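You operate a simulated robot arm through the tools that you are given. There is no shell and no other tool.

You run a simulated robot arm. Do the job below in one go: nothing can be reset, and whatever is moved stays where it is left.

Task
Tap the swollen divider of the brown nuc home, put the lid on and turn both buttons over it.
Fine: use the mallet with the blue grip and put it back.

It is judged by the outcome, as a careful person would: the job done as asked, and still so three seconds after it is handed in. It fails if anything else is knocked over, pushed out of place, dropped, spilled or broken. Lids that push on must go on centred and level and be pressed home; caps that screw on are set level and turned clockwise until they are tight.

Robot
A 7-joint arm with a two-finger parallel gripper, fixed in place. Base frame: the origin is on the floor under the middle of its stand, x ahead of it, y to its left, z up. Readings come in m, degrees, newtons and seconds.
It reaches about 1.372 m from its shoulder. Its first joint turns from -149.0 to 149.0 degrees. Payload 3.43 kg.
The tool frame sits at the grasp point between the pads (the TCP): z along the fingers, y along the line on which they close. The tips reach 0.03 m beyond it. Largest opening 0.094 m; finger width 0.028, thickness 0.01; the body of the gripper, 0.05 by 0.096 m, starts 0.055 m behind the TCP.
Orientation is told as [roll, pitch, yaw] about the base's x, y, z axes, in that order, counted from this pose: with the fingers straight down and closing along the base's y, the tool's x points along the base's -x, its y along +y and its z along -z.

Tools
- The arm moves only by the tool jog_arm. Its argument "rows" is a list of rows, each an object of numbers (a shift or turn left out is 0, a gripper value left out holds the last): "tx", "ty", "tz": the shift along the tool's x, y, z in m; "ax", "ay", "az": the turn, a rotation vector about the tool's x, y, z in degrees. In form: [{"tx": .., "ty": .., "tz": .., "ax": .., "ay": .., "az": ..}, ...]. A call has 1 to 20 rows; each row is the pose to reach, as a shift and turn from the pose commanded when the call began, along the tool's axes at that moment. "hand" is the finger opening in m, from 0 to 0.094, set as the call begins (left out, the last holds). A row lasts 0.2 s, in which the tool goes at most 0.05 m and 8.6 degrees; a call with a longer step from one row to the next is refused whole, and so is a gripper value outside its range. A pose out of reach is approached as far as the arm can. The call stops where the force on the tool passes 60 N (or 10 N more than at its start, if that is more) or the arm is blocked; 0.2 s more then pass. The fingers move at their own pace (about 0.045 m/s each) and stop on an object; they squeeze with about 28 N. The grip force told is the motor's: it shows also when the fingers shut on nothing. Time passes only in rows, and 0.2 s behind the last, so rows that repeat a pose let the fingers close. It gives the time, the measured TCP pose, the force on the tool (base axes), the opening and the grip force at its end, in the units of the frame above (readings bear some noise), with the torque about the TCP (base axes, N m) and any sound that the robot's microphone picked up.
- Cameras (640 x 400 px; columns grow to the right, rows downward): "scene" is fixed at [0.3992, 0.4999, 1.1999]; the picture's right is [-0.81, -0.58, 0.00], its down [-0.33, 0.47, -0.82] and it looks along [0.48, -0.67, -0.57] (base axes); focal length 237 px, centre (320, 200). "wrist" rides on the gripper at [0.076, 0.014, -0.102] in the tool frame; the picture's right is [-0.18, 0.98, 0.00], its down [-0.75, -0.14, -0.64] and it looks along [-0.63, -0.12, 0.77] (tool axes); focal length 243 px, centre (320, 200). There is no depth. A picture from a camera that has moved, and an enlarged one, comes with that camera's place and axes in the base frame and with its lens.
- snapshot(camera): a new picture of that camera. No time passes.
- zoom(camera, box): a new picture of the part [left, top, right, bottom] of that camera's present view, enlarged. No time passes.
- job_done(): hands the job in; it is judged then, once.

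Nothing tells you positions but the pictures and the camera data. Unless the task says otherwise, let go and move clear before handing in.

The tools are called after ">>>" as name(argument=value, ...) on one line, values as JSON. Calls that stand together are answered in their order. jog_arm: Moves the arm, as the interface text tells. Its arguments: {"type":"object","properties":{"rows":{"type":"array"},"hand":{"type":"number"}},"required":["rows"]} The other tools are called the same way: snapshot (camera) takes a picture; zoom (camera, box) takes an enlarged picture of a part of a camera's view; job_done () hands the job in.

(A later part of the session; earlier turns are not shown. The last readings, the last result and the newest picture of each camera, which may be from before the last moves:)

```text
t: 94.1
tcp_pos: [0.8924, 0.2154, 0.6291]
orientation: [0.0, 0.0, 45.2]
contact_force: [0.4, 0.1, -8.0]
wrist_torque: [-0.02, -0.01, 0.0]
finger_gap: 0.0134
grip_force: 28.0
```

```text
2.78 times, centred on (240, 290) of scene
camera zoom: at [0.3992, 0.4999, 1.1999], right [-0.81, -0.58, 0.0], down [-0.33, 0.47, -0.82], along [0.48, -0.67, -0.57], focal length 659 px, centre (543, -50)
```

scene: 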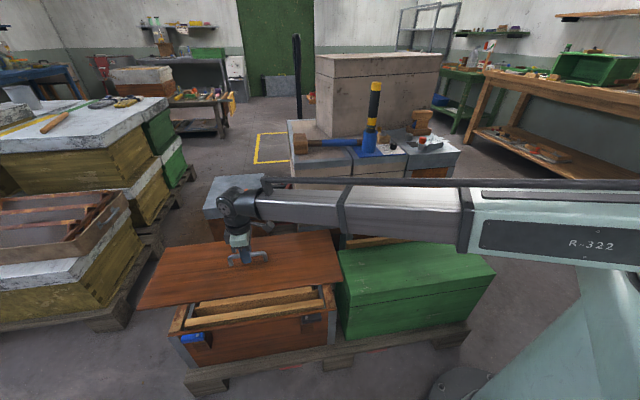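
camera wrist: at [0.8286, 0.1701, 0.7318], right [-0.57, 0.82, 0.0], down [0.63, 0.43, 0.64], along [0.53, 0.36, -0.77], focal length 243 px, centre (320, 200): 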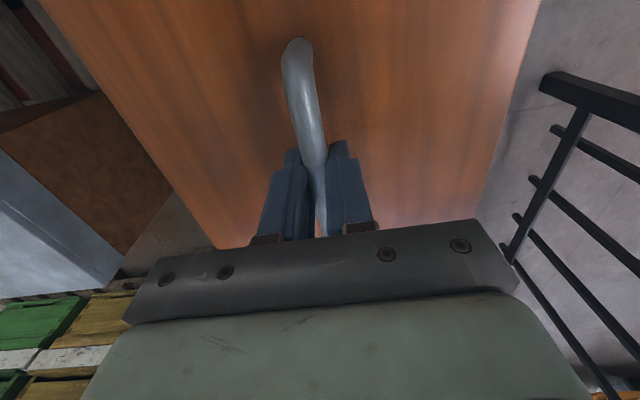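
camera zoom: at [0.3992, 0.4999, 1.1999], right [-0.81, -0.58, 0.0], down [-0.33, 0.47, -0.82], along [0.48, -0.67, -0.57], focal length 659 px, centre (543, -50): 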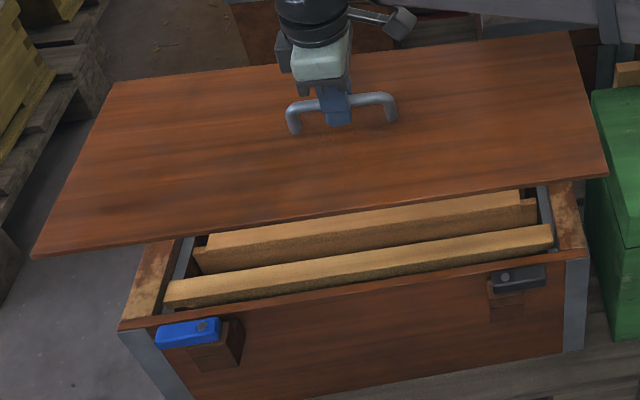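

Relative to the tool the lid spans ±11.3 cm across and is square to it. I'll lower it to just above button height and compare its edges with the rim directly.

>>> jog_arm(rows=[{"tz": 0.02}, {"tz": 0.05}, {"tz": 0.08}, {"tz": 0.105}, {"tz": 0.12}, {"tz": 0.128}, {"tz": 0.128}])

>>> zoom(camera="scene", box=[135, 250, 355, 360])

>>> zoom(camera="scene", box=[150, 290, 250, 360])

>>> zoom(camera="scene", box=[270, 250, 370, 330])

>>> snapshot(camera="wrist")

```text
t: 95.7
tcp_pos: [0.8919, 0.2146, 0.5002]
orientation: [0.0, 0.0, 45.1]
contact_force: [-0.1, -1.0, -7.5]
wrist_torque: [0.04, -0.03, 0.0]
finger_gap: 0.0137
grip_force: 27.7
```

```text
2.91 times, centred on (245, 305) of scene
camera zoom: at [0.3992, 0.4999, 1.1999], right [-0.81, -0.58, 0.0], down [-0.33, 0.47, -0.82], along [0.48, -0.67, -0.57], focal length 689 px, centre (538, -106)
```

zoom: 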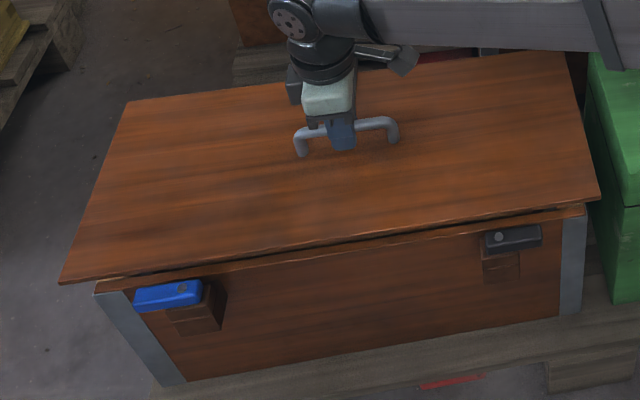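

```text
5.71 times, centred on (200, 325) of scene
camera zoom: at [0.3992, 0.4999, 1.1999], right [-0.81, -0.58, 0.0], down [-0.33, 0.47, -0.82], along [0.48, -0.67, -0.57], focal length 1353 px, centre (1006, -514)
```

zoom: 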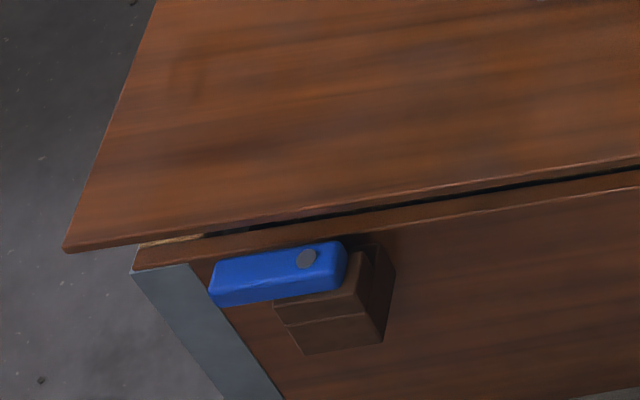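

```text
5.00 times, centred on (320, 290) of scene
camera zoom: at [0.3992, 0.4999, 1.1999], right [-0.81, -0.58, 0.0], down [-0.33, 0.47, -0.82], along [0.48, -0.67, -0.57], focal length 1184 px, centre (320, -250)
```

zoom: 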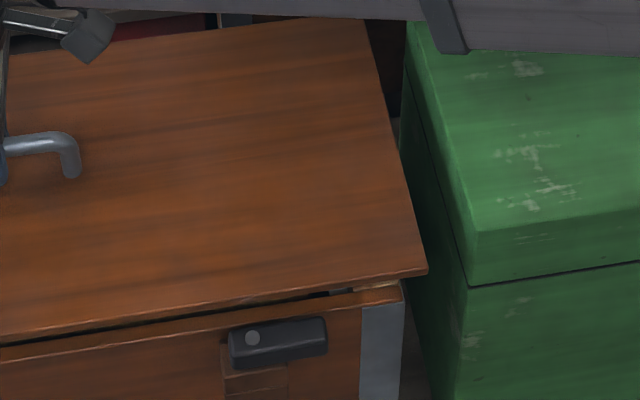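

```text
taken
camera wrist: at [0.8289, 0.1698, 0.603], right [-0.57, 0.82, 0.0], down [0.63, 0.43, 0.64], along [0.53, 0.36, -0.77], focal length 243 px, centre (320, 200)
```

wrist: 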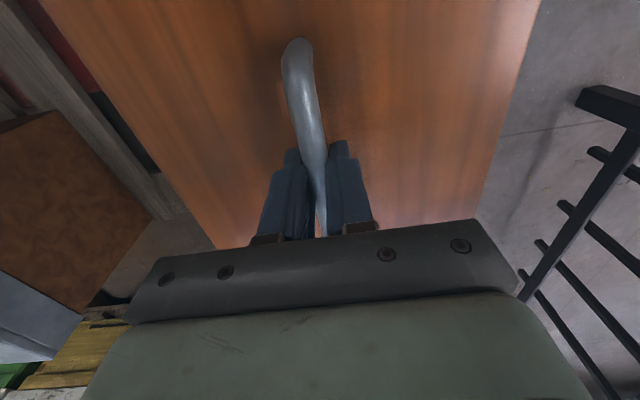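

In the scene view the lid overhangs the near rim by about 8–12 mm and the ends by 11–13 mm, so it is nearly centred. I'll shift it 1.5 mm away from the buttons and lower slowly to contact.

>>> jog_arm(rows=[{"ty": -0.0015, "tz": 0.008, "az": 0.1}, {"ty": -0.0015, "tz": 0.016, "az": 0.1}, {"ty": -0.0015, "tz": 0.024, "az": 0.1}, {"ty": -0.0015, "tz": 0.03, "az": 0.1}, {"ty": -0.0015, "tz": 0.034, "az": 0.1}, {"ty": -0.0015, "tz": 0.034, "az": 0.1}])

>>> zoom(camera="scene", box=[150, 290, 250, 360])

>>> zoom(camera="scene", box=[270, 250, 370, 330])

```text
t: 97.1
tcp_pos: [0.8929, 0.2142, 0.4661]
orientation: [-0.1, 0.0, 44.9]
contact_force: [0.0, 0.6, -7.2]
wrist_torque: [-0.01, 0.0, 0.01]
finger_gap: 0.0135
grip_force: 28.1
```

```text
5.71 times, centred on (200, 325) of scene
camera zoom: at [0.3992, 0.4999, 1.1999], right [-0.81, -0.58, 0.0], down [-0.33, 0.47, -0.82], along [0.48, -0.67, -0.57], focal length 1353 px, centre (1006, -514)
```

zoom: 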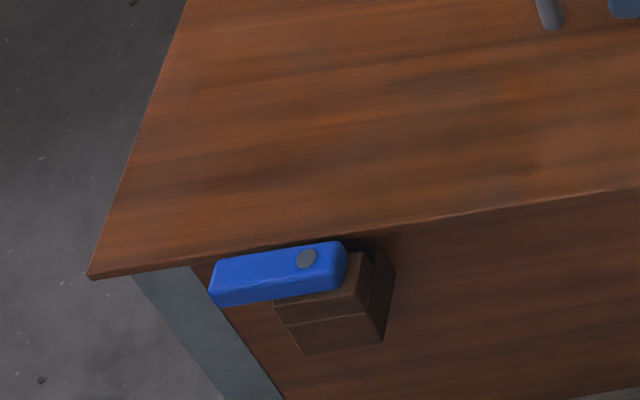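

```text
5.00 times, centred on (320, 290) of scene
camera zoom: at [0.3992, 0.4999, 1.1999], right [-0.81, -0.58, 0.0], down [-0.33, 0.47, -0.82], along [0.48, -0.67, -0.57], focal length 1184 px, centre (320, -250)
```

zoom: 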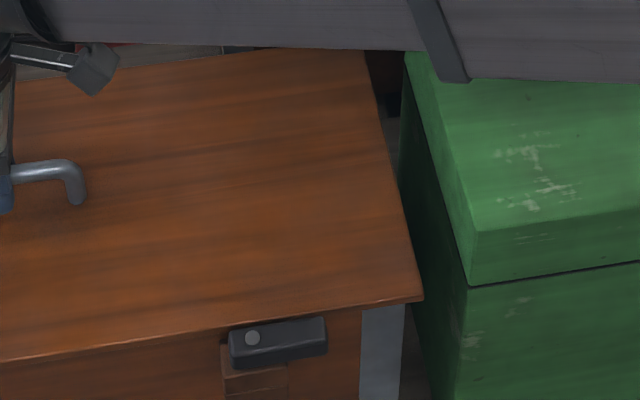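

>>> jog_arm(rows=[{"tz": 0.002}, {"tz": 0.004}, {"tz": 0.006}, {"tz": 0.008}])

>>> zoom(camera="scene", box=[135, 250, 355, 360])

```text
t: 98.1
tcp_pos: [0.8935, 0.214, 0.458]
orientation: [0.0, 0.0, 45.0]
contact_force: [0.4, 0.1, -7.6]
wrist_torque: [0.01, 0.03, 0.01]
finger_gap: 0.0137
grip_force: 27.8
```

```text
2.91 times, centred on (245, 305) of scene
camera zoom: at [0.3992, 0.4999, 1.1999], right [-0.81, -0.58, 0.0], down [-0.33, 0.47, -0.82], along [0.48, -0.67, -0.57], focal length 689 px, centre (538, -106)
```

zoom: 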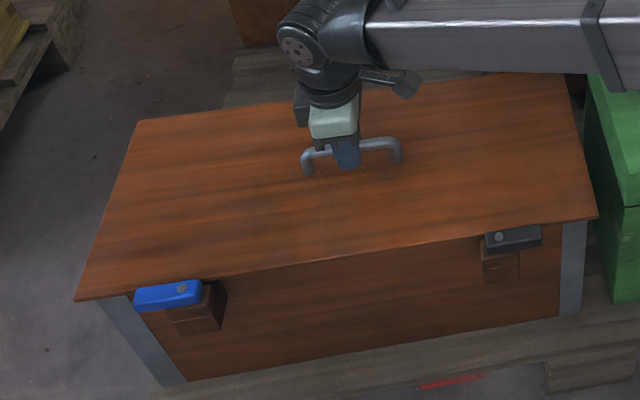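

>>> jog_arm(rows=[{"tz": 0.0015}, {"tz": 0.003}, {"tz": 0.0045}, {"tz": 0.006}])

>>> zoom(camera="scene", box=[150, 290, 250, 360])

>>> zoom(camera="scene", box=[290, 280, 360, 330])

```text
t: 99.1
tcp_pos: [0.8929, 0.2145, 0.454]
orientation: [0.0, -0.1, 45.1]
contact_force: [0.4, 0.6, 3.4]
wrist_torque: [-0.61, 0.66, -0.03]
finger_gap: 0.0134
grip_force: 27.7
```

```text
5.71 times, centred on (200, 325) of scene
camera zoom: at [0.3992, 0.4999, 1.1999], right [-0.81, -0.58, 0.0], down [-0.33, 0.47, -0.82], along [0.48, -0.67, -0.57], focal length 1353 px, centre (1006, -514)
```

zoom: 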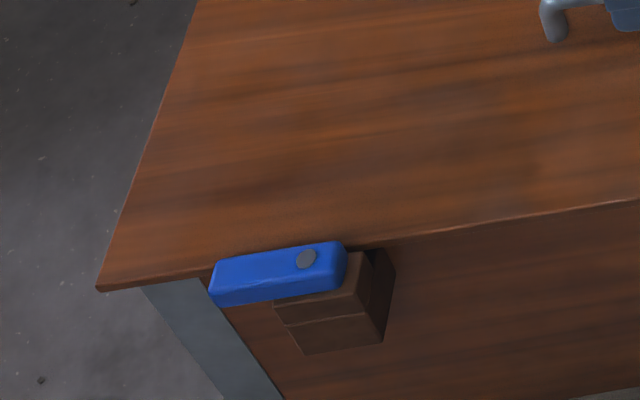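

```text
8.00 times, centred on (325, 305) of scene
camera zoom: at [0.3992, 0.4999, 1.1999], right [-0.81, -0.58, 0.0], down [-0.33, 0.47, -0.82], along [0.48, -0.67, -0.57], focal length 1894 px, centre (280, -640)
```

zoom: 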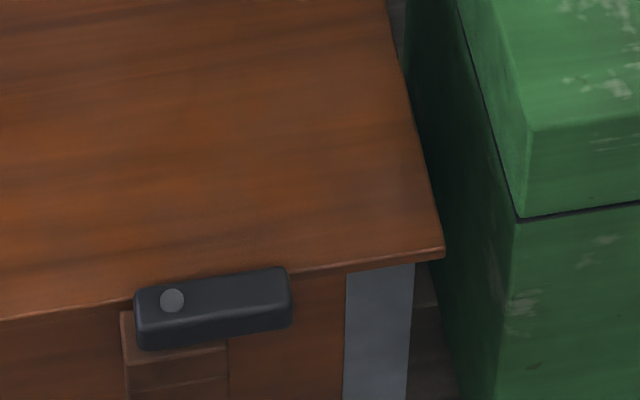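

The lid has touched, with the green-nuc end contacting a hair first. A gentle extra press will seat both ends.

>>> jog_arm(rows=[{"tz": 0.001}, {"tz": 0.002}])

```text
t: 99.7
tcp_pos: [0.8939, 0.2144, 0.4539]
orientation: [-0.1, -0.2, 45.0]
contact_force: [1.2, -0.6, 26.1]
wrist_torque: [0.01, -0.06, 0.0]
finger_gap: 0.0136
grip_force: 28.2
```

The lid is seated evenly, with about 33 N and zero torque. I'll relieve the press, release the handle and check alignment.

>>> jog_arm(rows=[{"tz": -0.001}, {"tz": -0.002}])

>>> jog_arm(rows=[{}, {}, {}, {}, {}], hand=0.08)

>>> zoom(camera="scene", box=[150, 290, 250, 360])

>>> zoom(camera="scene", box=[270, 250, 370, 330])

>>> zoom(camera="scene", box=[135, 250, 355, 360])

```text
t: 100.3
tcp_pos: [0.8927, 0.214, 0.4531]
orientation: [0.0, -0.1, 45.1]
contact_force: [2.3, 0.0, 11.6]
wrist_torque: [0.56, -0.57, -0.03]
finger_gap: 0.0135
grip_force: 28.3
```

```text
t: 101.5
tcp_pos: [0.8942, 0.214, 0.4525]
orientation: [0.1, 0.0, 45.0]
contact_force: [-0.3, 0.1, 1.0]
wrist_torque: [0.02, -0.01, 0.0]
finger_gap: 0.0802
grip_force: 0.1
```

```text
5.71 times, centred on (200, 325) of scene
camera zoom: at [0.3992, 0.4999, 1.1999], right [-0.81, -0.58, 0.0], down [-0.33, 0.47, -0.82], along [0.48, -0.67, -0.57], focal length 1353 px, centre (1006, -514)
```

zoom: 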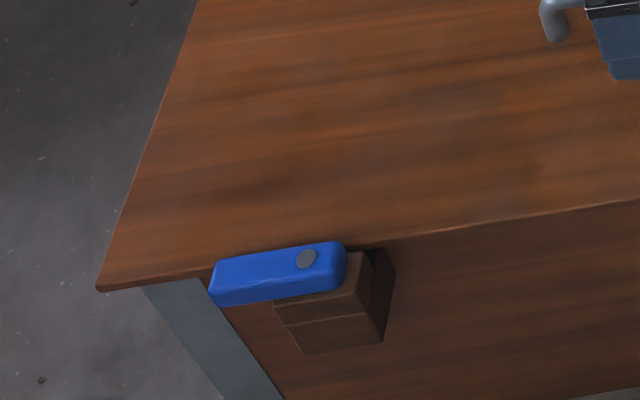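

```text
5.00 times, centred on (320, 290) of scene
camera zoom: at [0.3992, 0.4999, 1.1999], right [-0.81, -0.58, 0.0], down [-0.33, 0.47, -0.82], along [0.48, -0.67, -0.57], focal length 1184 px, centre (320, -250)
```

zoom: 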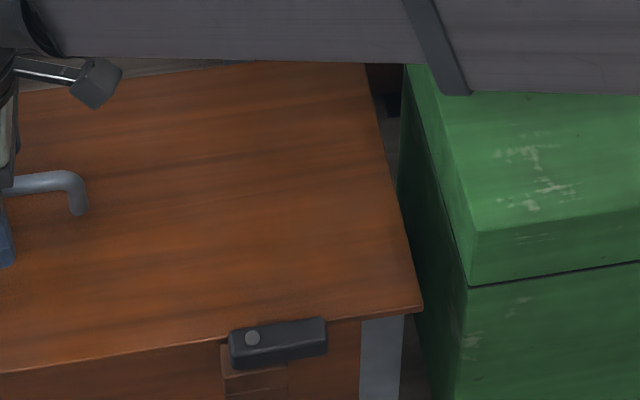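

```text
2.91 times, centred on (245, 305) of scene
camera zoom: at [0.3992, 0.4999, 1.1999], right [-0.81, -0.58, 0.0], down [-0.33, 0.47, -0.82], along [0.48, -0.67, -0.57], focal length 689 px, centre (538, -106)
```

zoom: 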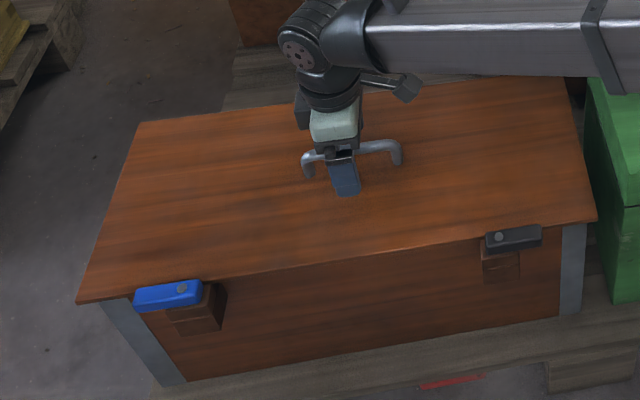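

The lid sits level with the buttons just outside its near edge. I'll rise clear and look down to check centring and the button geometry.

>>> jog_arm(rows=[{"tz": -0.02}, {"tz": -0.05}, {"tz": -0.09}, {"tz": -0.13}, {"tz": -0.17}, {"ty": 0.011, "tz": -0.185, "az": 7.5}, {"ty": 0.021, "tz": -0.2, "az": 15}, {"ty": 0.032, "tz": -0.215, "az": 22.5}, {"ty": 0.042, "tz": -0.23, "az": 30}, {"tx": 0.001, "ty": 0.053, "tz": -0.245, "az": 37.5}, {"tx": 0.002, "ty": 0.064, "tz": -0.26, "az": 45}, {"tx": 0.003, "ty": 0.074, "tz": -0.275, "az": 52.5}, {"tx": 0.004, "ty": 0.085, "tz": -0.29, "az": 60}, {"tx": 0.005, "ty": 0.095, "tz": -0.305, "az": 67.5}, {"tx": 0.005, "ty": 0.106, "tz": -0.32, "az": 75}, {"tx": 0.006, "ty": 0.117, "tz": -0.335, "az": 82.5}, {"tx": 0.0057, "ty": 0.1273, "tz": -0.35, "az": 90}, {"tx": 0.0057, "ty": 0.1273, "tz": -0.35, "az": 90}])

>>> snapshot(camera="wrist")

>>> zoom(camera="scene", box=[135, 240, 355, 360])

```text
t: 105.3
tcp_pos: [0.799, 0.2994, 0.8023]
orientation: [0.0, 0.1, -45.1]
contact_force: [0.3, 0.8, -1.2]
wrist_torque: [0.03, 0.02, -0.01]
finger_gap: 0.0798
grip_force: 0.0
```

```text
taken
camera wrist: at [0.7559, 0.3631, 0.9058], right [0.83, 0.56, 0.0], down [0.43, -0.63, 0.64], along [0.36, -0.53, -0.77], focal length 243 px, centre (320, 200)
```

wrist: 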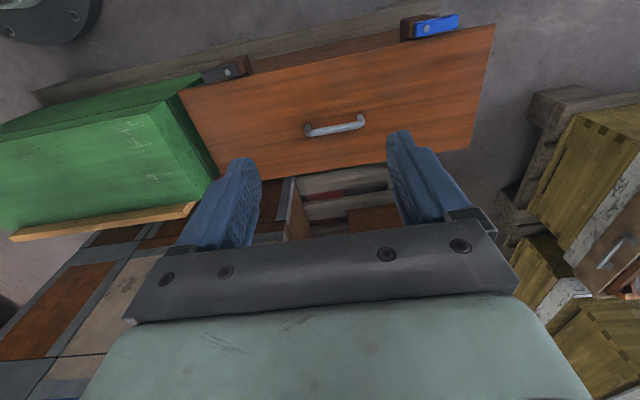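

```text
2.91 times, centred on (245, 300) of scene
camera zoom: at [0.3992, 0.4999, 1.1999], right [-0.81, -0.58, 0.0], down [-0.33, 0.47, -0.82], along [0.48, -0.67, -0.57], focal length 689 px, centre (538, -91)
```

zoom: 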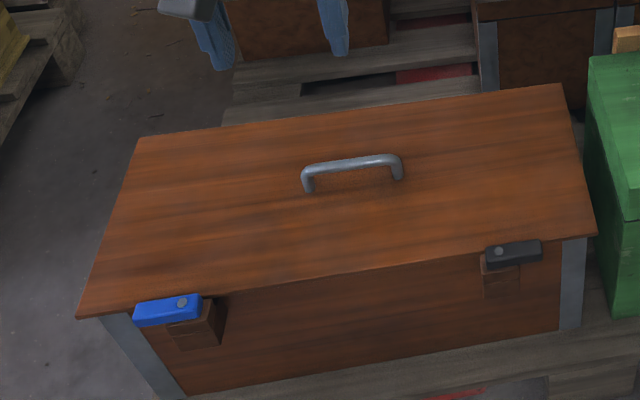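

>>> zoom(camera="wrist", box=[170, 50, 290, 130])

>>> zoom(camera="wrist", box=[390, 0, 510, 80])

>>> zoom(camera="wrist", box=[195, 60, 255, 100])

>>> zoom(camera="wrist", box=[395, 5, 470, 55])

```text
5.00 times, centred on (230, 90) of wrist
camera zoom: at [0.7559, 0.3631, 0.9058], right [0.83, 0.56, 0.0], down [0.43, -0.63, 0.64], along [0.36, -0.53, -0.77], focal length 1213 px, centre (770, 750)
```

zoom: 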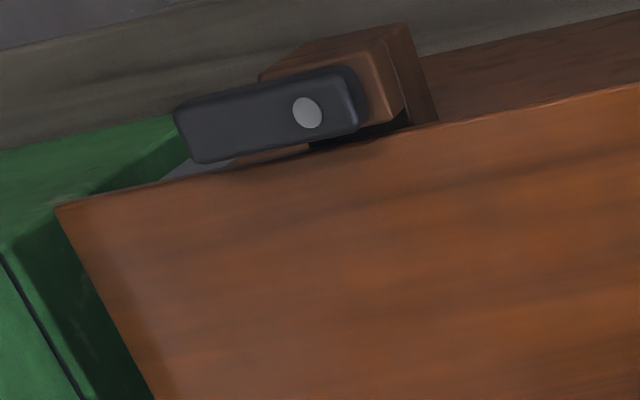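

```text
5.00 times, centred on (450, 40) of wrist
camera zoom: at [0.7559, 0.3631, 0.9058], right [0.83, 0.56, 0.0], down [0.43, -0.63, 0.64], along [0.36, -0.53, -0.77], focal length 1213 px, centre (-330, 1000)
```

zoom: 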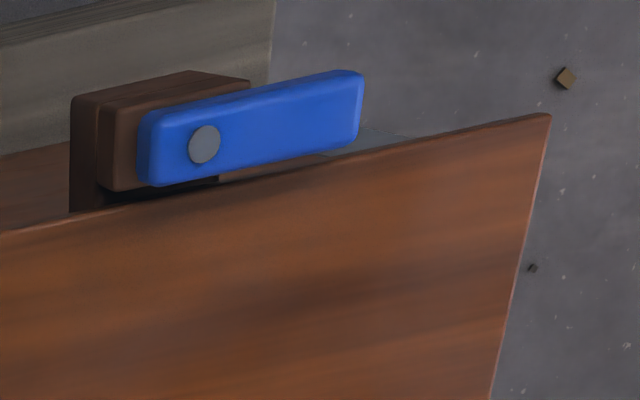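

```text
10.00 times, centred on (225, 80) of wrist
camera zoom: at [0.7559, 0.3631, 0.9058], right [0.83, 0.56, 0.0], down [0.43, -0.63, 0.64], along [0.36, -0.53, -0.77], focal length 2426 px, centre (1270, 1400)
```

zoom: 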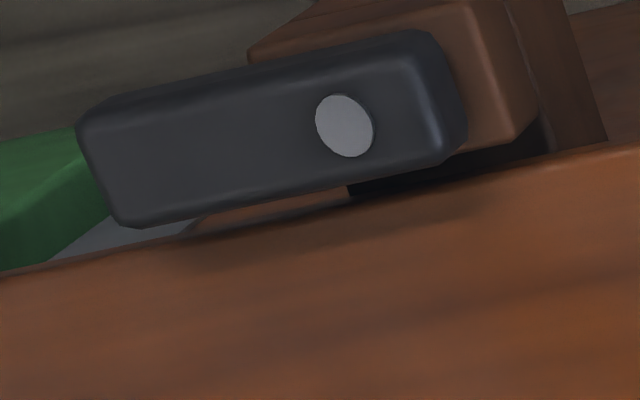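

```text
8.00 times, centred on (432, 30) of wrist
camera zoom: at [0.7559, 0.3631, 0.9058], right [0.83, 0.56, 0.0], down [0.43, -0.63, 0.64], along [0.36, -0.53, -0.77], focal length 1941 px, centre (-580, 1560)
```

zoom: 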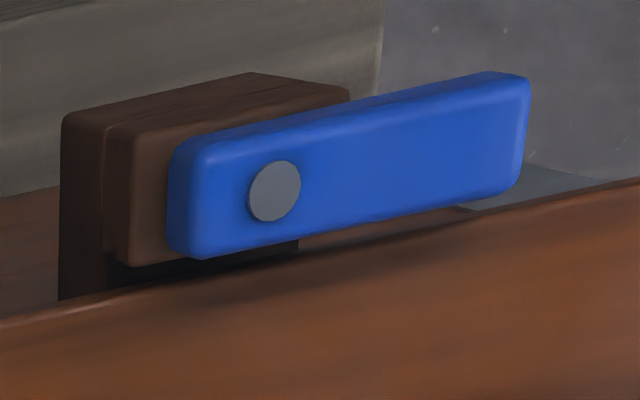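

The lid overhangs about 1.1 cm on the near edge and is centred within about 2 mm in both directions, clear of both posts. The button screws are at p≈0.952, q≈0.347 (blue) and p≈0.611, q≈0.350 (grey). I'll close the fingers and lightly touch the lid top to calibrate height before pushing the buttons round.

>>> jog_arm(rows=[{"tx": -0.0055, "ty": 0.0145, "tz": 0.025, "az": -7.5}, {"tx": -0.011, "ty": 0.029, "tz": 0.05, "az": -15}, {"tx": -0.0166, "ty": 0.0434, "tz": 0.075, "az": -22.5}, {"tx": -0.022, "ty": 0.058, "tz": 0.1, "az": -30}, {"tx": -0.0277, "ty": 0.072, "tz": 0.125, "az": -37.5}, {"tx": -0.033, "ty": 0.087, "tz": 0.15, "az": -45}, {"tx": -0.0387, "ty": 0.101, "tz": 0.175, "az": -52.6}, {"tx": -0.044, "ty": 0.1156, "tz": 0.2, "az": -60.1}, {"tx": -0.05, "ty": 0.13, "tz": 0.225, "az": -67.6}, {"tx": -0.055, "ty": 0.1445, "tz": 0.25, "az": -75.1}, {"tx": -0.061, "ty": 0.159, "tz": 0.275, "az": -82.6}, {"tx": -0.0664, "ty": 0.1734, "tz": 0.3, "az": -90.1}, {"tx": -0.0664, "ty": 0.1734, "tz": 0.3, "az": -90.1}], hand=0.0)

>>> zoom(camera="scene", box=[130, 220, 270, 360])

>>> snapshot(camera="wrist")

```text
t: 108.1
tcp_pos: [0.9692, 0.3752, 0.5028]
orientation: [0.0, -0.1, 45.2]
contact_force: [0.3, 0.5, -0.7]
wrist_torque: [-0.02, 0.01, 0.02]
finger_gap: 0.0
grip_force: 28.3
```

```text
2.86 times, centred on (200, 290) of scene
camera zoom: at [0.3992, 0.4999, 1.1999], right [-0.81, -0.58, 0.0], down [-0.33, 0.47, -0.82], along [0.48, -0.67, -0.57], focal length 676 px, centre (663, -57)
```

zoom: 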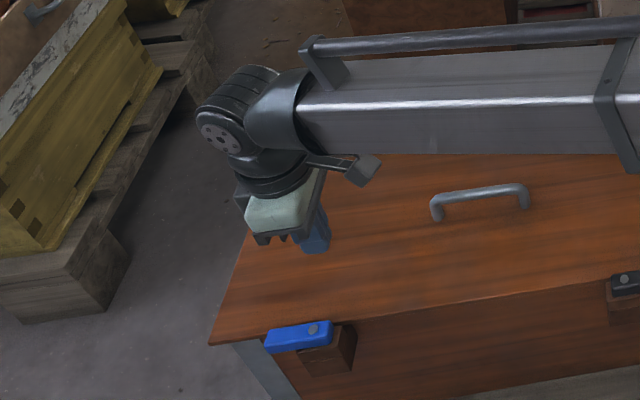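

```text
taken
camera wrist: at [0.9059, 0.3307, 0.6051], right [-0.57, 0.82, 0.0], down [0.63, 0.43, 0.64], along [0.53, 0.36, -0.77], focal length 243 px, centre (320, 200)
```

wrist: 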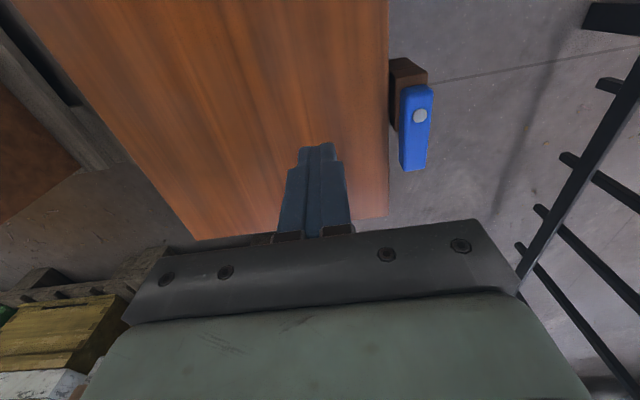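

>>> zoom(camera="wrist", box=[360, 40, 460, 190])

>>> jog_arm(rows=[{"tz": 0.015}, {"tz": 0.03}, {"tz": 0.04}, {"tz": 0.045}, {"tz": 0.049}, {"tz": 0.052}])

```text
2.67 times, centred on (410, 115) of wrist
camera zoom: at [0.9059, 0.3307, 0.6051], right [-0.57, 0.82, 0.0], down [0.63, 0.43, 0.64], along [0.53, 0.36, -0.77], focal length 647 px, centre (80, 427)
```

zoom: 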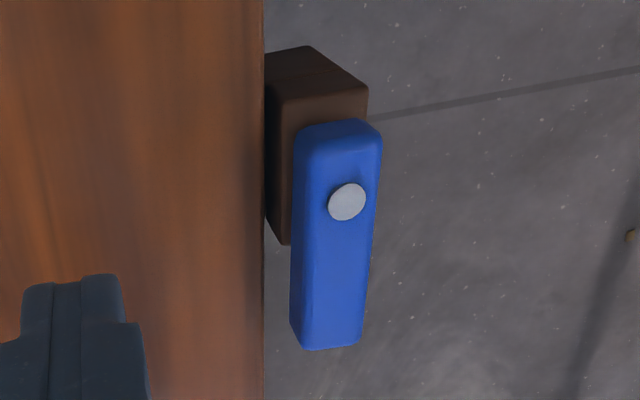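

```text
t: 109.5
tcp_pos: [0.9667, 0.3756, 0.4512]
orientation: [0.0, 0.0, 45.0]
contact_force: [-0.5, 0.6, -1.2]
wrist_torque: [0.01, 0.01, 0.01]
finger_gap: 0.0
grip_force: 27.1
```

>>> jog_arm(rows=[{"tz": 0.0015}, {"tz": 0.003}, {"tz": 0.0045}, {"tz": 0.006}])

```text
t: 110.5
tcp_pos: [0.968, 0.3753, 0.4437]
orientation: [0.1, -0.1, 45.1]
contact_force: [-0.5, -0.7, -0.3]
wrist_torque: [-0.02, 0.01, -0.03]
finger_gap: 0.0
grip_force: 27.7
```

>>> jog_arm(rows=[{"tz": 0.001}, {"tz": 0.002}, {"tz": 0.003}])

```text
t: 111.3
tcp_pos: [0.9694, 0.3756, 0.441]
orientation: [0.0, 0.0, 45.1]
contact_force: [-0.7, -0.3, -0.3]
wrist_torque: [0.01, -0.02, -0.02]
finger_gap: 0.0
grip_force: 28.7
```

>>> jog_arm(rows=[{"tz": 0.001}, {"tz": 0.002}, {"tz": 0.003}])

>>> zoom(camera="scene", box=[170, 270, 250, 350])

```text
t: 112.1
tcp_pos: [0.9684, 0.376, 0.4388]
orientation: [0.0, -0.2, 45.1]
contact_force: [-0.6, -0.8, 0.8]
wrist_torque: [-0.01, 0.01, -0.02]
finger_gap: 0.0
grip_force: 28.5
```

```text
5.00 times, centred on (210, 310) of scene
camera zoom: at [0.3992, 0.4999, 1.1999], right [-0.81, -0.58, 0.0], down [-0.33, 0.47, -0.82], along [0.48, -0.67, -0.57], focal length 1184 px, centre (870, -350)
```

zoom: 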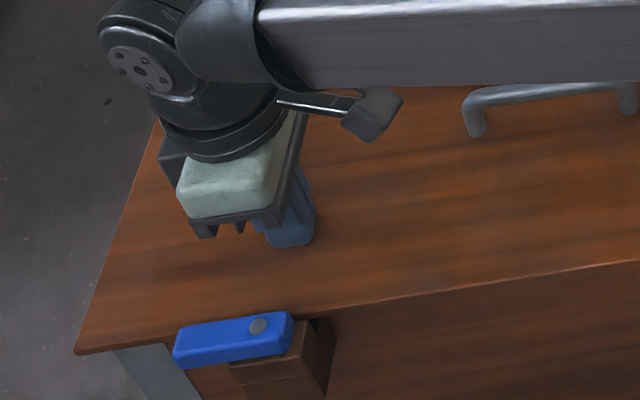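

>>> jog_arm(rows=[{"tz": 0.001}, {"tz": 0.002}, {"tz": 0.003}])

```text
t: 112.9
tcp_pos: [0.968, 0.3751, 0.4388]
orientation: [-0.1, -0.1, 45.0]
contact_force: [-2.1, -3.2, 31.3]
wrist_torque: [-0.42, 0.35, 0.03]
finger_gap: 0.0
grip_force: 28.2
```

The lid top is at tool z≈0.438 with closed tips, so I'll work 6 mm above it. I'll rise, go round to the outer side of the blue button's long arm and descend beside it.

>>> jog_arm(rows=[{"tz": -0.015}, {"tz": -0.035}, {"tz": -0.05}, {"tx": -0.012, "ty": 0.033, "tz": -0.055}, {"tx": -0.024, "ty": 0.066, "tz": -0.055}, {"tx": -0.036, "ty": 0.0993, "tz": -0.055}, {"tx": -0.036, "ty": 0.0993, "tz": -0.055}])

>>> snapshot(camera="wrist")

>>> zoom(camera="scene", box=[140, 270, 240, 350])

```text
t: 114.5
tcp_pos: [0.9233, 0.4695, 0.4908]
orientation: [0.0, 0.0, 45.0]
contact_force: [1.1, 0.1, -0.4]
wrist_torque: [0.01, -0.01, 0.03]
finger_gap: 0.0001
grip_force: 28.6
```

```text
taken
camera wrist: at [0.8607, 0.4259, 0.5932], right [-0.57, 0.82, 0.0], down [0.63, 0.43, 0.64], along [0.53, 0.36, -0.77], focal length 243 px, centre (320, 200)
```

wrist: 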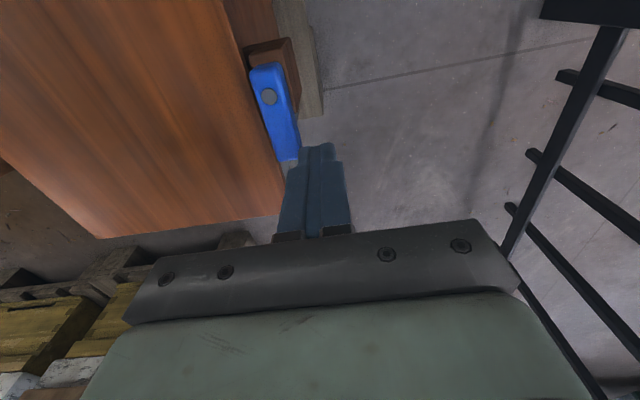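

```text
5.00 times, centred on (190, 310) of scene
camera zoom: at [0.3992, 0.4999, 1.1999], right [-0.81, -0.58, 0.0], down [-0.33, 0.47, -0.82], along [0.48, -0.67, -0.57], focal length 1184 px, centre (970, -350)
```

zoom: 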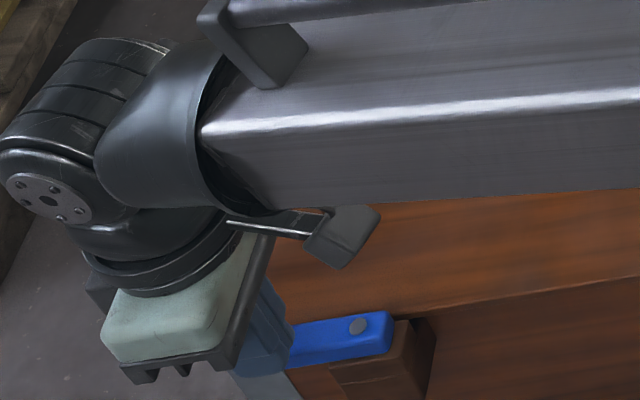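

The finger is now about 7 mm outside the blue arm, 3.4 cm from its screw. I'll descend beside it and sweep it round the screw, turning the tool along with it.

>>> jog_arm(rows=[{"tz": 0.015}, {"tz": 0.03}, {"tz": 0.04}, {"tz": 0.0463}, {"tz": 0.0463}])

>>> zoom(camera="wrist", box=[200, 30, 380, 190])

>>> zoom(camera="scene", box=[160, 290, 230, 350])

```text
t: 115.7
tcp_pos: [0.9246, 0.4709, 0.443]
orientation: [0.0, 0.0, 45.1]
contact_force: [0.1, -0.1, 0.3]
wrist_torque: [-0.02, -0.01, 0.0]
finger_gap: 0.0
grip_force: 28.0
```

```text
2.50 times, centred on (290, 110) of wrist
camera zoom: at [0.8608, 0.426, 0.5471], right [-0.57, 0.82, 0.0], down [0.63, 0.43, 0.64], along [0.53, 0.36, -0.77], focal length 606 px, centre (395, 425)
```

zoom: 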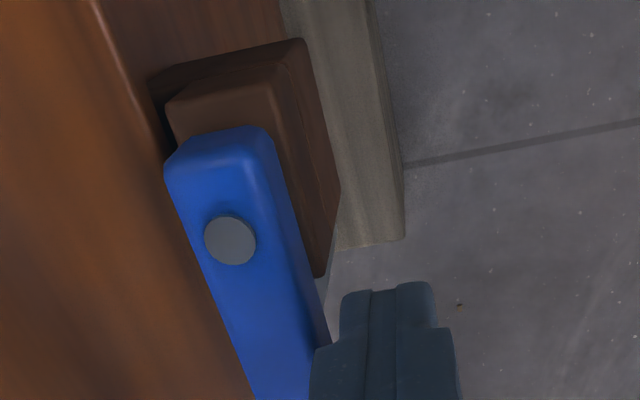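

```text
6.67 times, centred on (195, 320) of scene
camera zoom: at [0.3992, 0.4999, 1.1999], right [-0.81, -0.58, 0.0], down [-0.33, 0.47, -0.82], along [0.48, -0.67, -0.57], focal length 1578 px, centre (1153, -600)
```

zoom: 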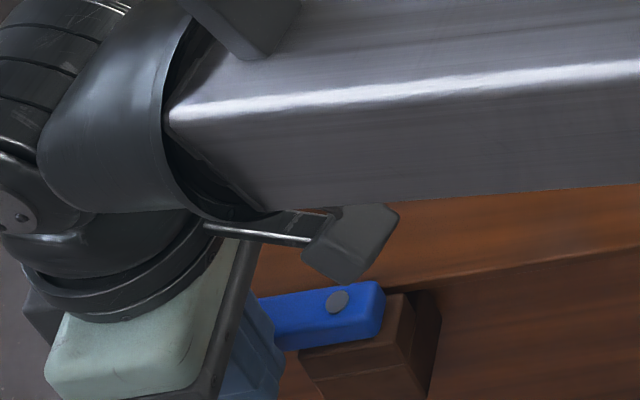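

>>> jog_arm(rows=[{"ty": -0.004}, {"ty": -0.0081}, {"tx": -0.0024, "ty": -0.013, "az": 8}, {"tx": -0.0041, "ty": -0.0181, "az": 16}, {"tx": -0.005, "ty": -0.0234, "az": 24}, {"tx": -0.0052, "ty": -0.0288, "az": 32}, {"tx": -0.0047, "ty": -0.0342, "az": 40}, {"tx": -0.0034, "ty": -0.0394, "az": 48}])

>>> snapshot(camera="wrist")

>>> zoom(camera="scene", box=[160, 280, 250, 350])

```text
t: 117.5
tcp_pos: [0.9546, 0.446, 0.4444]
orientation: [0.1, 0.0, -3.2]
contact_force: [-0.4, 0.1, 0.6]
wrist_torque: [0.02, 0.03, 0.01]
finger_gap: 0.0001
grip_force: 27.9
```

```text
taken
camera wrist: at [0.8791, 0.4633, 0.5477], right [0.24, 0.97, 0.0], down [0.74, -0.18, 0.64], along [0.62, -0.15, -0.77], focal length 243 px, centre (320, 200)
```

wrist: 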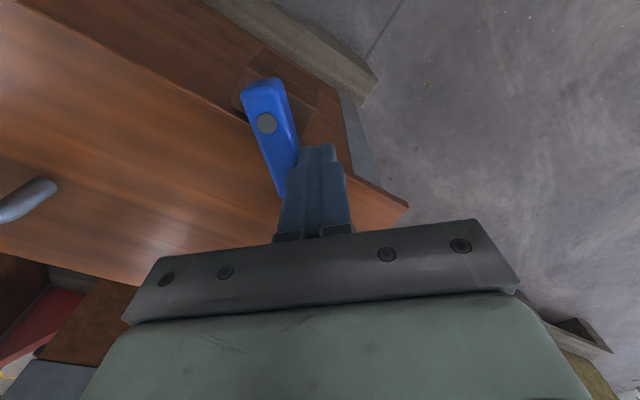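

```text
5.71 times, centred on (205, 315) of scene
camera zoom: at [0.3992, 0.4999, 1.1999], right [-0.81, -0.58, 0.0], down [-0.33, 0.47, -0.82], along [0.48, -0.67, -0.57], focal length 1353 px, centre (977, -457)
```

zoom: 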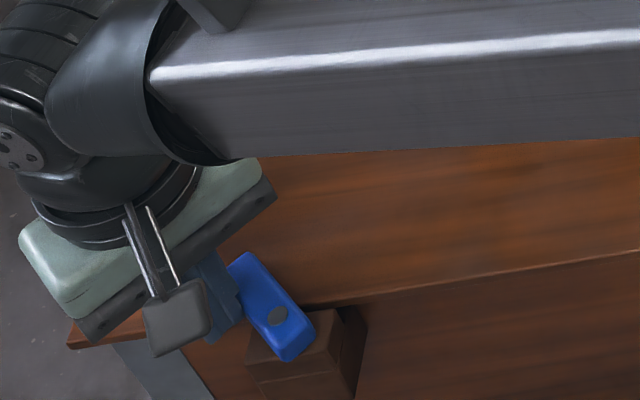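

The blue button is turning nicely, about half way. I'll continue the sweep.

>>> jog_arm(rows=[{"tx": -0.00245, "ty": -0.0049, "az": 8}, {"tx": -0.0041, "ty": -0.01, "az": 16}, {"tx": -0.005, "ty": -0.0153, "az": 24}, {"tx": -0.0053, "ty": -0.0208, "az": 32}, {"tx": -0.0048, "ty": -0.0261, "az": 40}, {"tx": -0.0042, "ty": -0.0288, "az": 44}])

>>> snapshot(camera="wrist")

>>> zoom(camera="scene", box=[160, 280, 250, 350])

```text
t: 118.9
tcp_pos: [0.9564, 0.4174, 0.4442]
orientation: [0.2, 0.0, -46.9]
contact_force: [1.4, 2.1, -0.2]
wrist_torque: [0.01, -0.03, 0.01]
finger_gap: 0.0
grip_force: 27.9
```

```text
taken
camera wrist: at [0.9161, 0.4816, 0.5474], right [0.84, 0.54, 0.0], down [0.41, -0.65, 0.64], along [0.34, -0.54, -0.77], focal length 243 px, centre (320, 200)
```

wrist: 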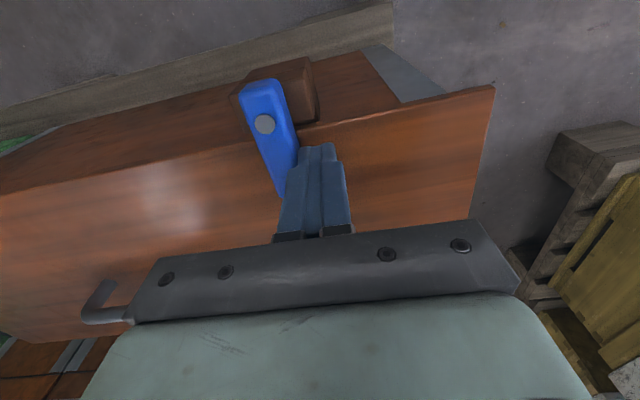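

```text
5.71 times, centred on (205, 315) of scene
camera zoom: at [0.3992, 0.4999, 1.1999], right [-0.81, -0.58, 0.0], down [-0.33, 0.47, -0.82], along [0.48, -0.67, -0.57], focal length 1353 px, centre (977, -457)
```

zoom: 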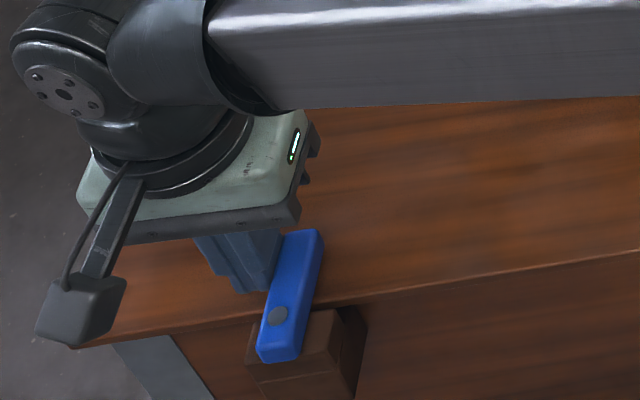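

The blue button now lies over the lid, about 94° round. I'll back away from it, rise and go to the outer side of the grey button's arm.

>>> jog_arm(rows=[{"ty": 0.01}, {"ty": 0.02}, {"ty": 0.02, "tz": -0.04}, {"ty": 0.02, "tz": -0.08}, {"tx": 0.005, "ty": -0.0215, "tz": -0.08, "az": -0.2}, {"tx": 0.01, "ty": -0.063, "tz": -0.08, "az": -0.4}, {"tx": 0.0149, "ty": -0.1046, "tz": -0.08, "az": -0.6}, {"tx": 0.0198, "ty": -0.146, "tz": -0.08, "az": -0.8}, {"tx": 0.0248, "ty": -0.1877, "tz": -0.08, "az": -1.0}, {"tx": 0.0297, "ty": -0.229, "tz": -0.08, "az": -1.1}, {"tx": 0.0347, "ty": -0.271, "tz": -0.08, "az": -1.3}, {"tx": 0.0396, "ty": -0.312, "tz": -0.08, "az": -1.5}, {"tx": 0.0446, "ty": -0.354, "tz": -0.08, "az": -1.7}, {"tx": 0.0495, "ty": -0.3953, "tz": -0.08, "az": -1.9}, {"tx": 0.0495, "ty": -0.3953, "tz": -0.08, "az": -1.9}])

>>> snapshot(camera="wrist")

>>> zoom(camera="scene", box=[135, 240, 355, 360])

```text
t: 122.1
tcp_pos: [0.6339, 0.1825, 0.5241]
orientation: [0.1, 0.0, -45.1]
contact_force: [0.2, 0.0, 0.5]
wrist_torque: [-0.02, -0.01, -0.01]
finger_gap: 0.0
grip_force: 28.0
```

```text
taken
camera wrist: at [0.5902, 0.2455, 0.627], right [0.82, 0.57, 0.0], down [0.43, -0.63, 0.64], along [0.36, -0.53, -0.77], focal length 243 px, centre (320, 200)
```

wrist: 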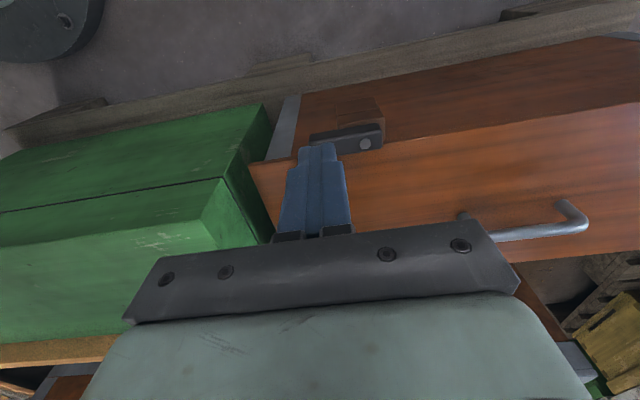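

```text
2.91 times, centred on (245, 300) of scene
camera zoom: at [0.3992, 0.4999, 1.1999], right [-0.81, -0.58, 0.0], down [-0.33, 0.47, -0.82], along [0.48, -0.67, -0.57], focal length 689 px, centre (538, -91)
```

zoom: 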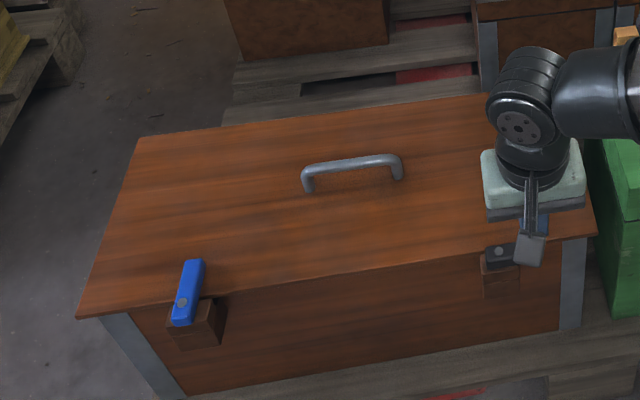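

Blue is over the lid. The finger is about 5 mm outside the grey arm, and I'm descending beside it.

>>> jog_arm(rows=[{"tz": 0.03}, {"tz": 0.055}, {"tz": 0.07}, {"tz": 0.0796}, {"tz": 0.0796}])

>>> snapshot(camera="wrist")

>>> zoom(camera="scene", box=[280, 260, 360, 330])

```text
t: 123.3
tcp_pos: [0.6348, 0.1836, 0.445]
orientation: [0.0, 0.0, -45.0]
contact_force: [-0.3, 0.3, -0.3]
wrist_torque: [0.0, -0.05, 0.02]
finger_gap: 0.0
grip_force: 28.5
```

```text
taken
camera wrist: at [0.5911, 0.246, 0.5475], right [0.83, 0.56, 0.0], down [0.43, -0.63, 0.64], along [0.36, -0.53, -0.77], focal length 243 px, centre (320, 200)
```

wrist: 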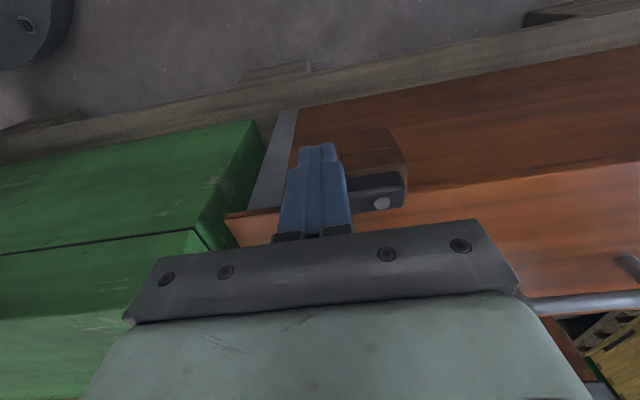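

```text
5.71 times, centred on (320, 295) of scene
camera zoom: at [0.3992, 0.4999, 1.1999], right [-0.81, -0.58, 0.0], down [-0.33, 0.47, -0.82], along [0.48, -0.67, -0.57], focal length 1353 px, centre (320, -343)
```

zoom: 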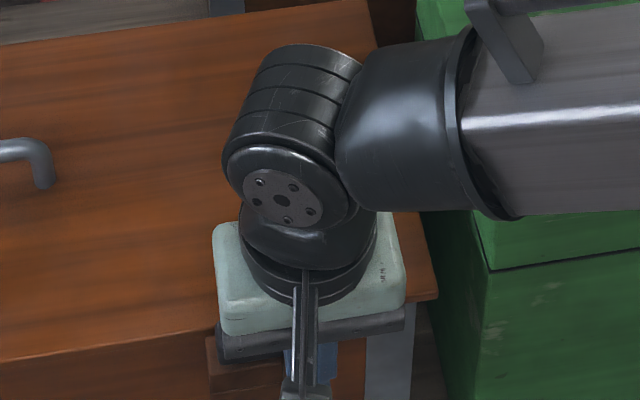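

>>> jog_arm(rows=[{"tx": -0.0035}, {"tx": -0.0065}, {"tx": -0.0115, "ty": -0.0029, "az": -8}, {"tx": -0.0168, "ty": -0.0052, "az": -16}, {"tx": -0.0224, "ty": -0.0066, "az": -24}, {"tx": -0.0281, "ty": -0.0073, "az": -32}, {"tx": -0.0339, "ty": -0.0072, "az": -40}, {"tx": -0.0396, "ty": -0.0062, "az": -48}])

>>> snapshot(camera="wrist")

>>> zoom(camera="scene", box=[270, 260, 360, 330])

```text
t: 125.1
tcp_pos: [0.6582, 0.1504, 0.4458]
orientation: [0.0, 0.0, 3.1]
contact_force: [-0.5, -1.3, -0.4]
wrist_torque: [-0.03, 0.05, -0.02]
finger_gap: 0.0
grip_force: 28.2
```

```text
taken
camera wrist: at [0.5818, 0.1598, 0.5478], right [0.13, 0.99, 0.0], down [0.76, -0.1, 0.64], along [0.64, -0.08, -0.77], focal length 243 px, centre (320, 200)
```

wrist: 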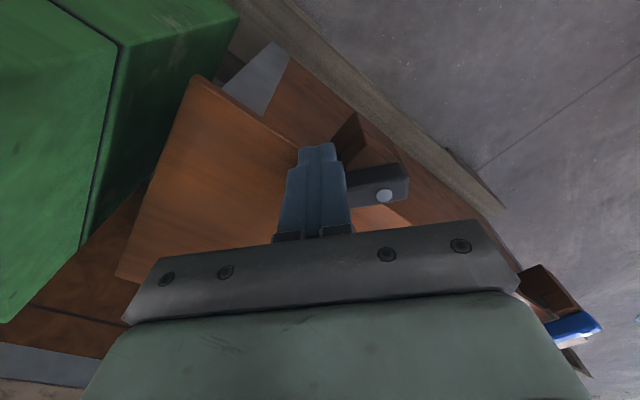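

```text
5.71 times, centred on (315, 295) of scene
camera zoom: at [0.3992, 0.4999, 1.1999], right [-0.81, -0.58, 0.0], down [-0.33, 0.47, -0.82], along [0.48, -0.67, -0.57], focal length 1353 px, centre (349, -343)
```

zoom: 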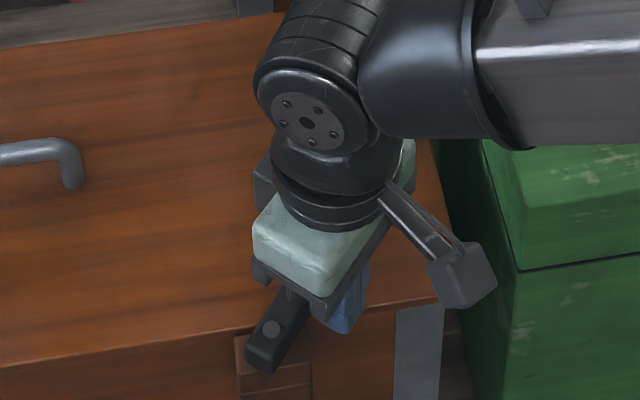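

>>> jog_arm(rows=[{"tx": -0.0049, "ty": -0.003, "az": -8}, {"tx": -0.0103, "ty": -0.0051, "az": -16}, {"tx": -0.0158, "ty": -0.0066, "az": -24}, {"tx": -0.0216, "ty": -0.0072, "az": -32}, {"tx": -0.0273, "ty": -0.0072, "az": -40}, {"tx": -0.0302, "ty": -0.0068, "az": -44}])

>>> snapshot(camera="wrist")

>>> zoom(camera="scene", box=[270, 260, 360, 330])

```text
t: 126.5
tcp_pos: [0.6879, 0.1451, 0.4444]
orientation: [0.0, 0.2, 47.1]
contact_force: [-5.1, -5.4, 2.1]
wrist_torque: [-0.09, 0.09, -0.01]
finger_gap: 0.0
grip_force: 28.1
```

```text
taken
camera wrist: at [0.6258, 0.0977, 0.548], right [-0.6, 0.8, 0.0], down [0.62, 0.46, 0.64], along [0.52, 0.38, -0.77], focal length 243 px, centre (320, 200)
```

wrist: 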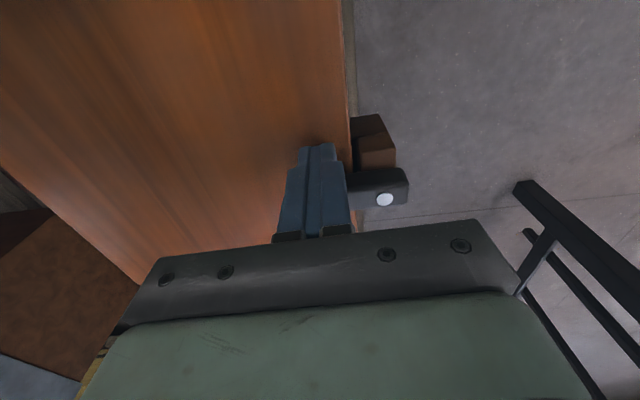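

```text
5.71 times, centred on (315, 295) of scene
camera zoom: at [0.3992, 0.4999, 1.1999], right [-0.81, -0.58, 0.0], down [-0.33, 0.47, -0.82], along [0.48, -0.67, -0.57], focal length 1353 px, centre (349, -343)
```

zoom: 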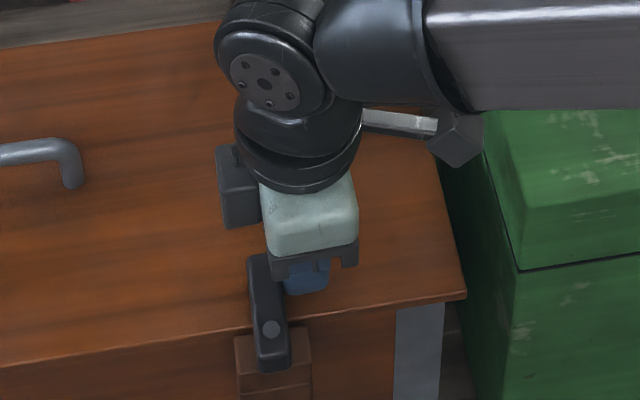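

Grey is also over the lid; a light 7 N resistance at the end suggests its stop. I'll back off and rise to check both.

>>> jog_arm(rows=[{"tx": 0.008}, {"tx": 0.018}, {"tx": 0.018, "tz": -0.03}, {"tx": 0.018, "tz": -0.07}, {"tx": 0.018, "tz": -0.11}, {"tx": 0.018, "tz": -0.155}, {"tx": 0.018, "tz": -0.2}, {"tx": 0.018, "tz": -0.2}])

>>> zoom(camera="scene", box=[135, 240, 355, 360])

>>> snapshot(camera="wrist")

>>> snapshot(camera="scene")

```text
t: 128.3
tcp_pos: [0.6771, 0.1322, 0.644]
orientation: [0.0, 0.0, 47.0]
contact_force: [0.2, 0.0, 0.7]
wrist_torque: [0.03, -0.01, -0.03]
finger_gap: 0.0002
grip_force: 27.6
```

```text
2.91 times, centred on (245, 300) of scene
camera zoom: at [0.3992, 0.4999, 1.1999], right [-0.81, -0.58, 0.0], down [-0.33, 0.47, -0.82], along [0.48, -0.67, -0.57], focal length 689 px, centre (538, -91)
```

zoom: 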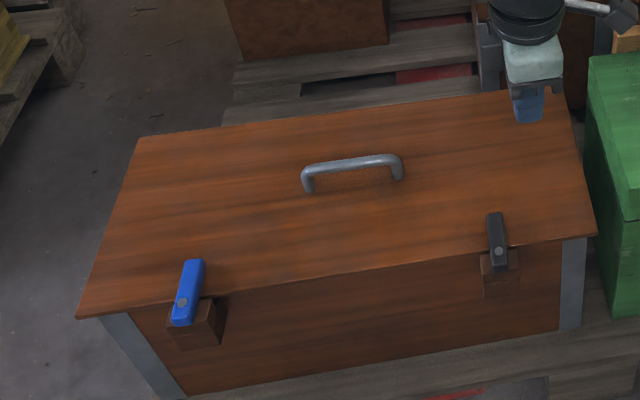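

```text
taken
camera wrist: at [0.614, 0.0852, 0.7474], right [-0.59, 0.81, 0.0], down [0.62, 0.45, 0.64], along [0.52, 0.38, -0.77], focal length 243 px, centre (320, 200)
```

wrist: 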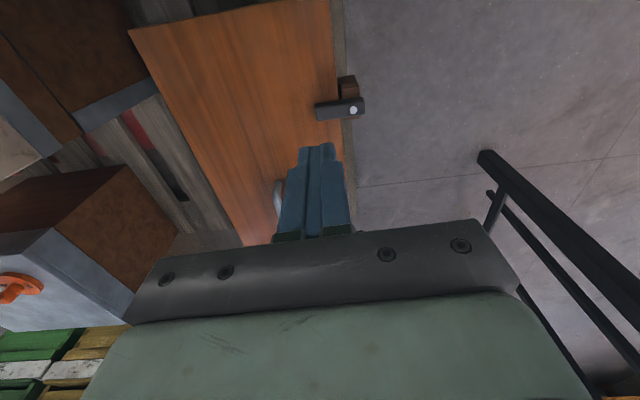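

```text
taken
```

scene: 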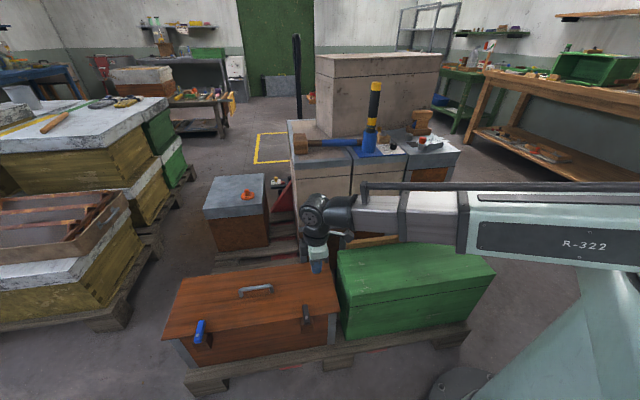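

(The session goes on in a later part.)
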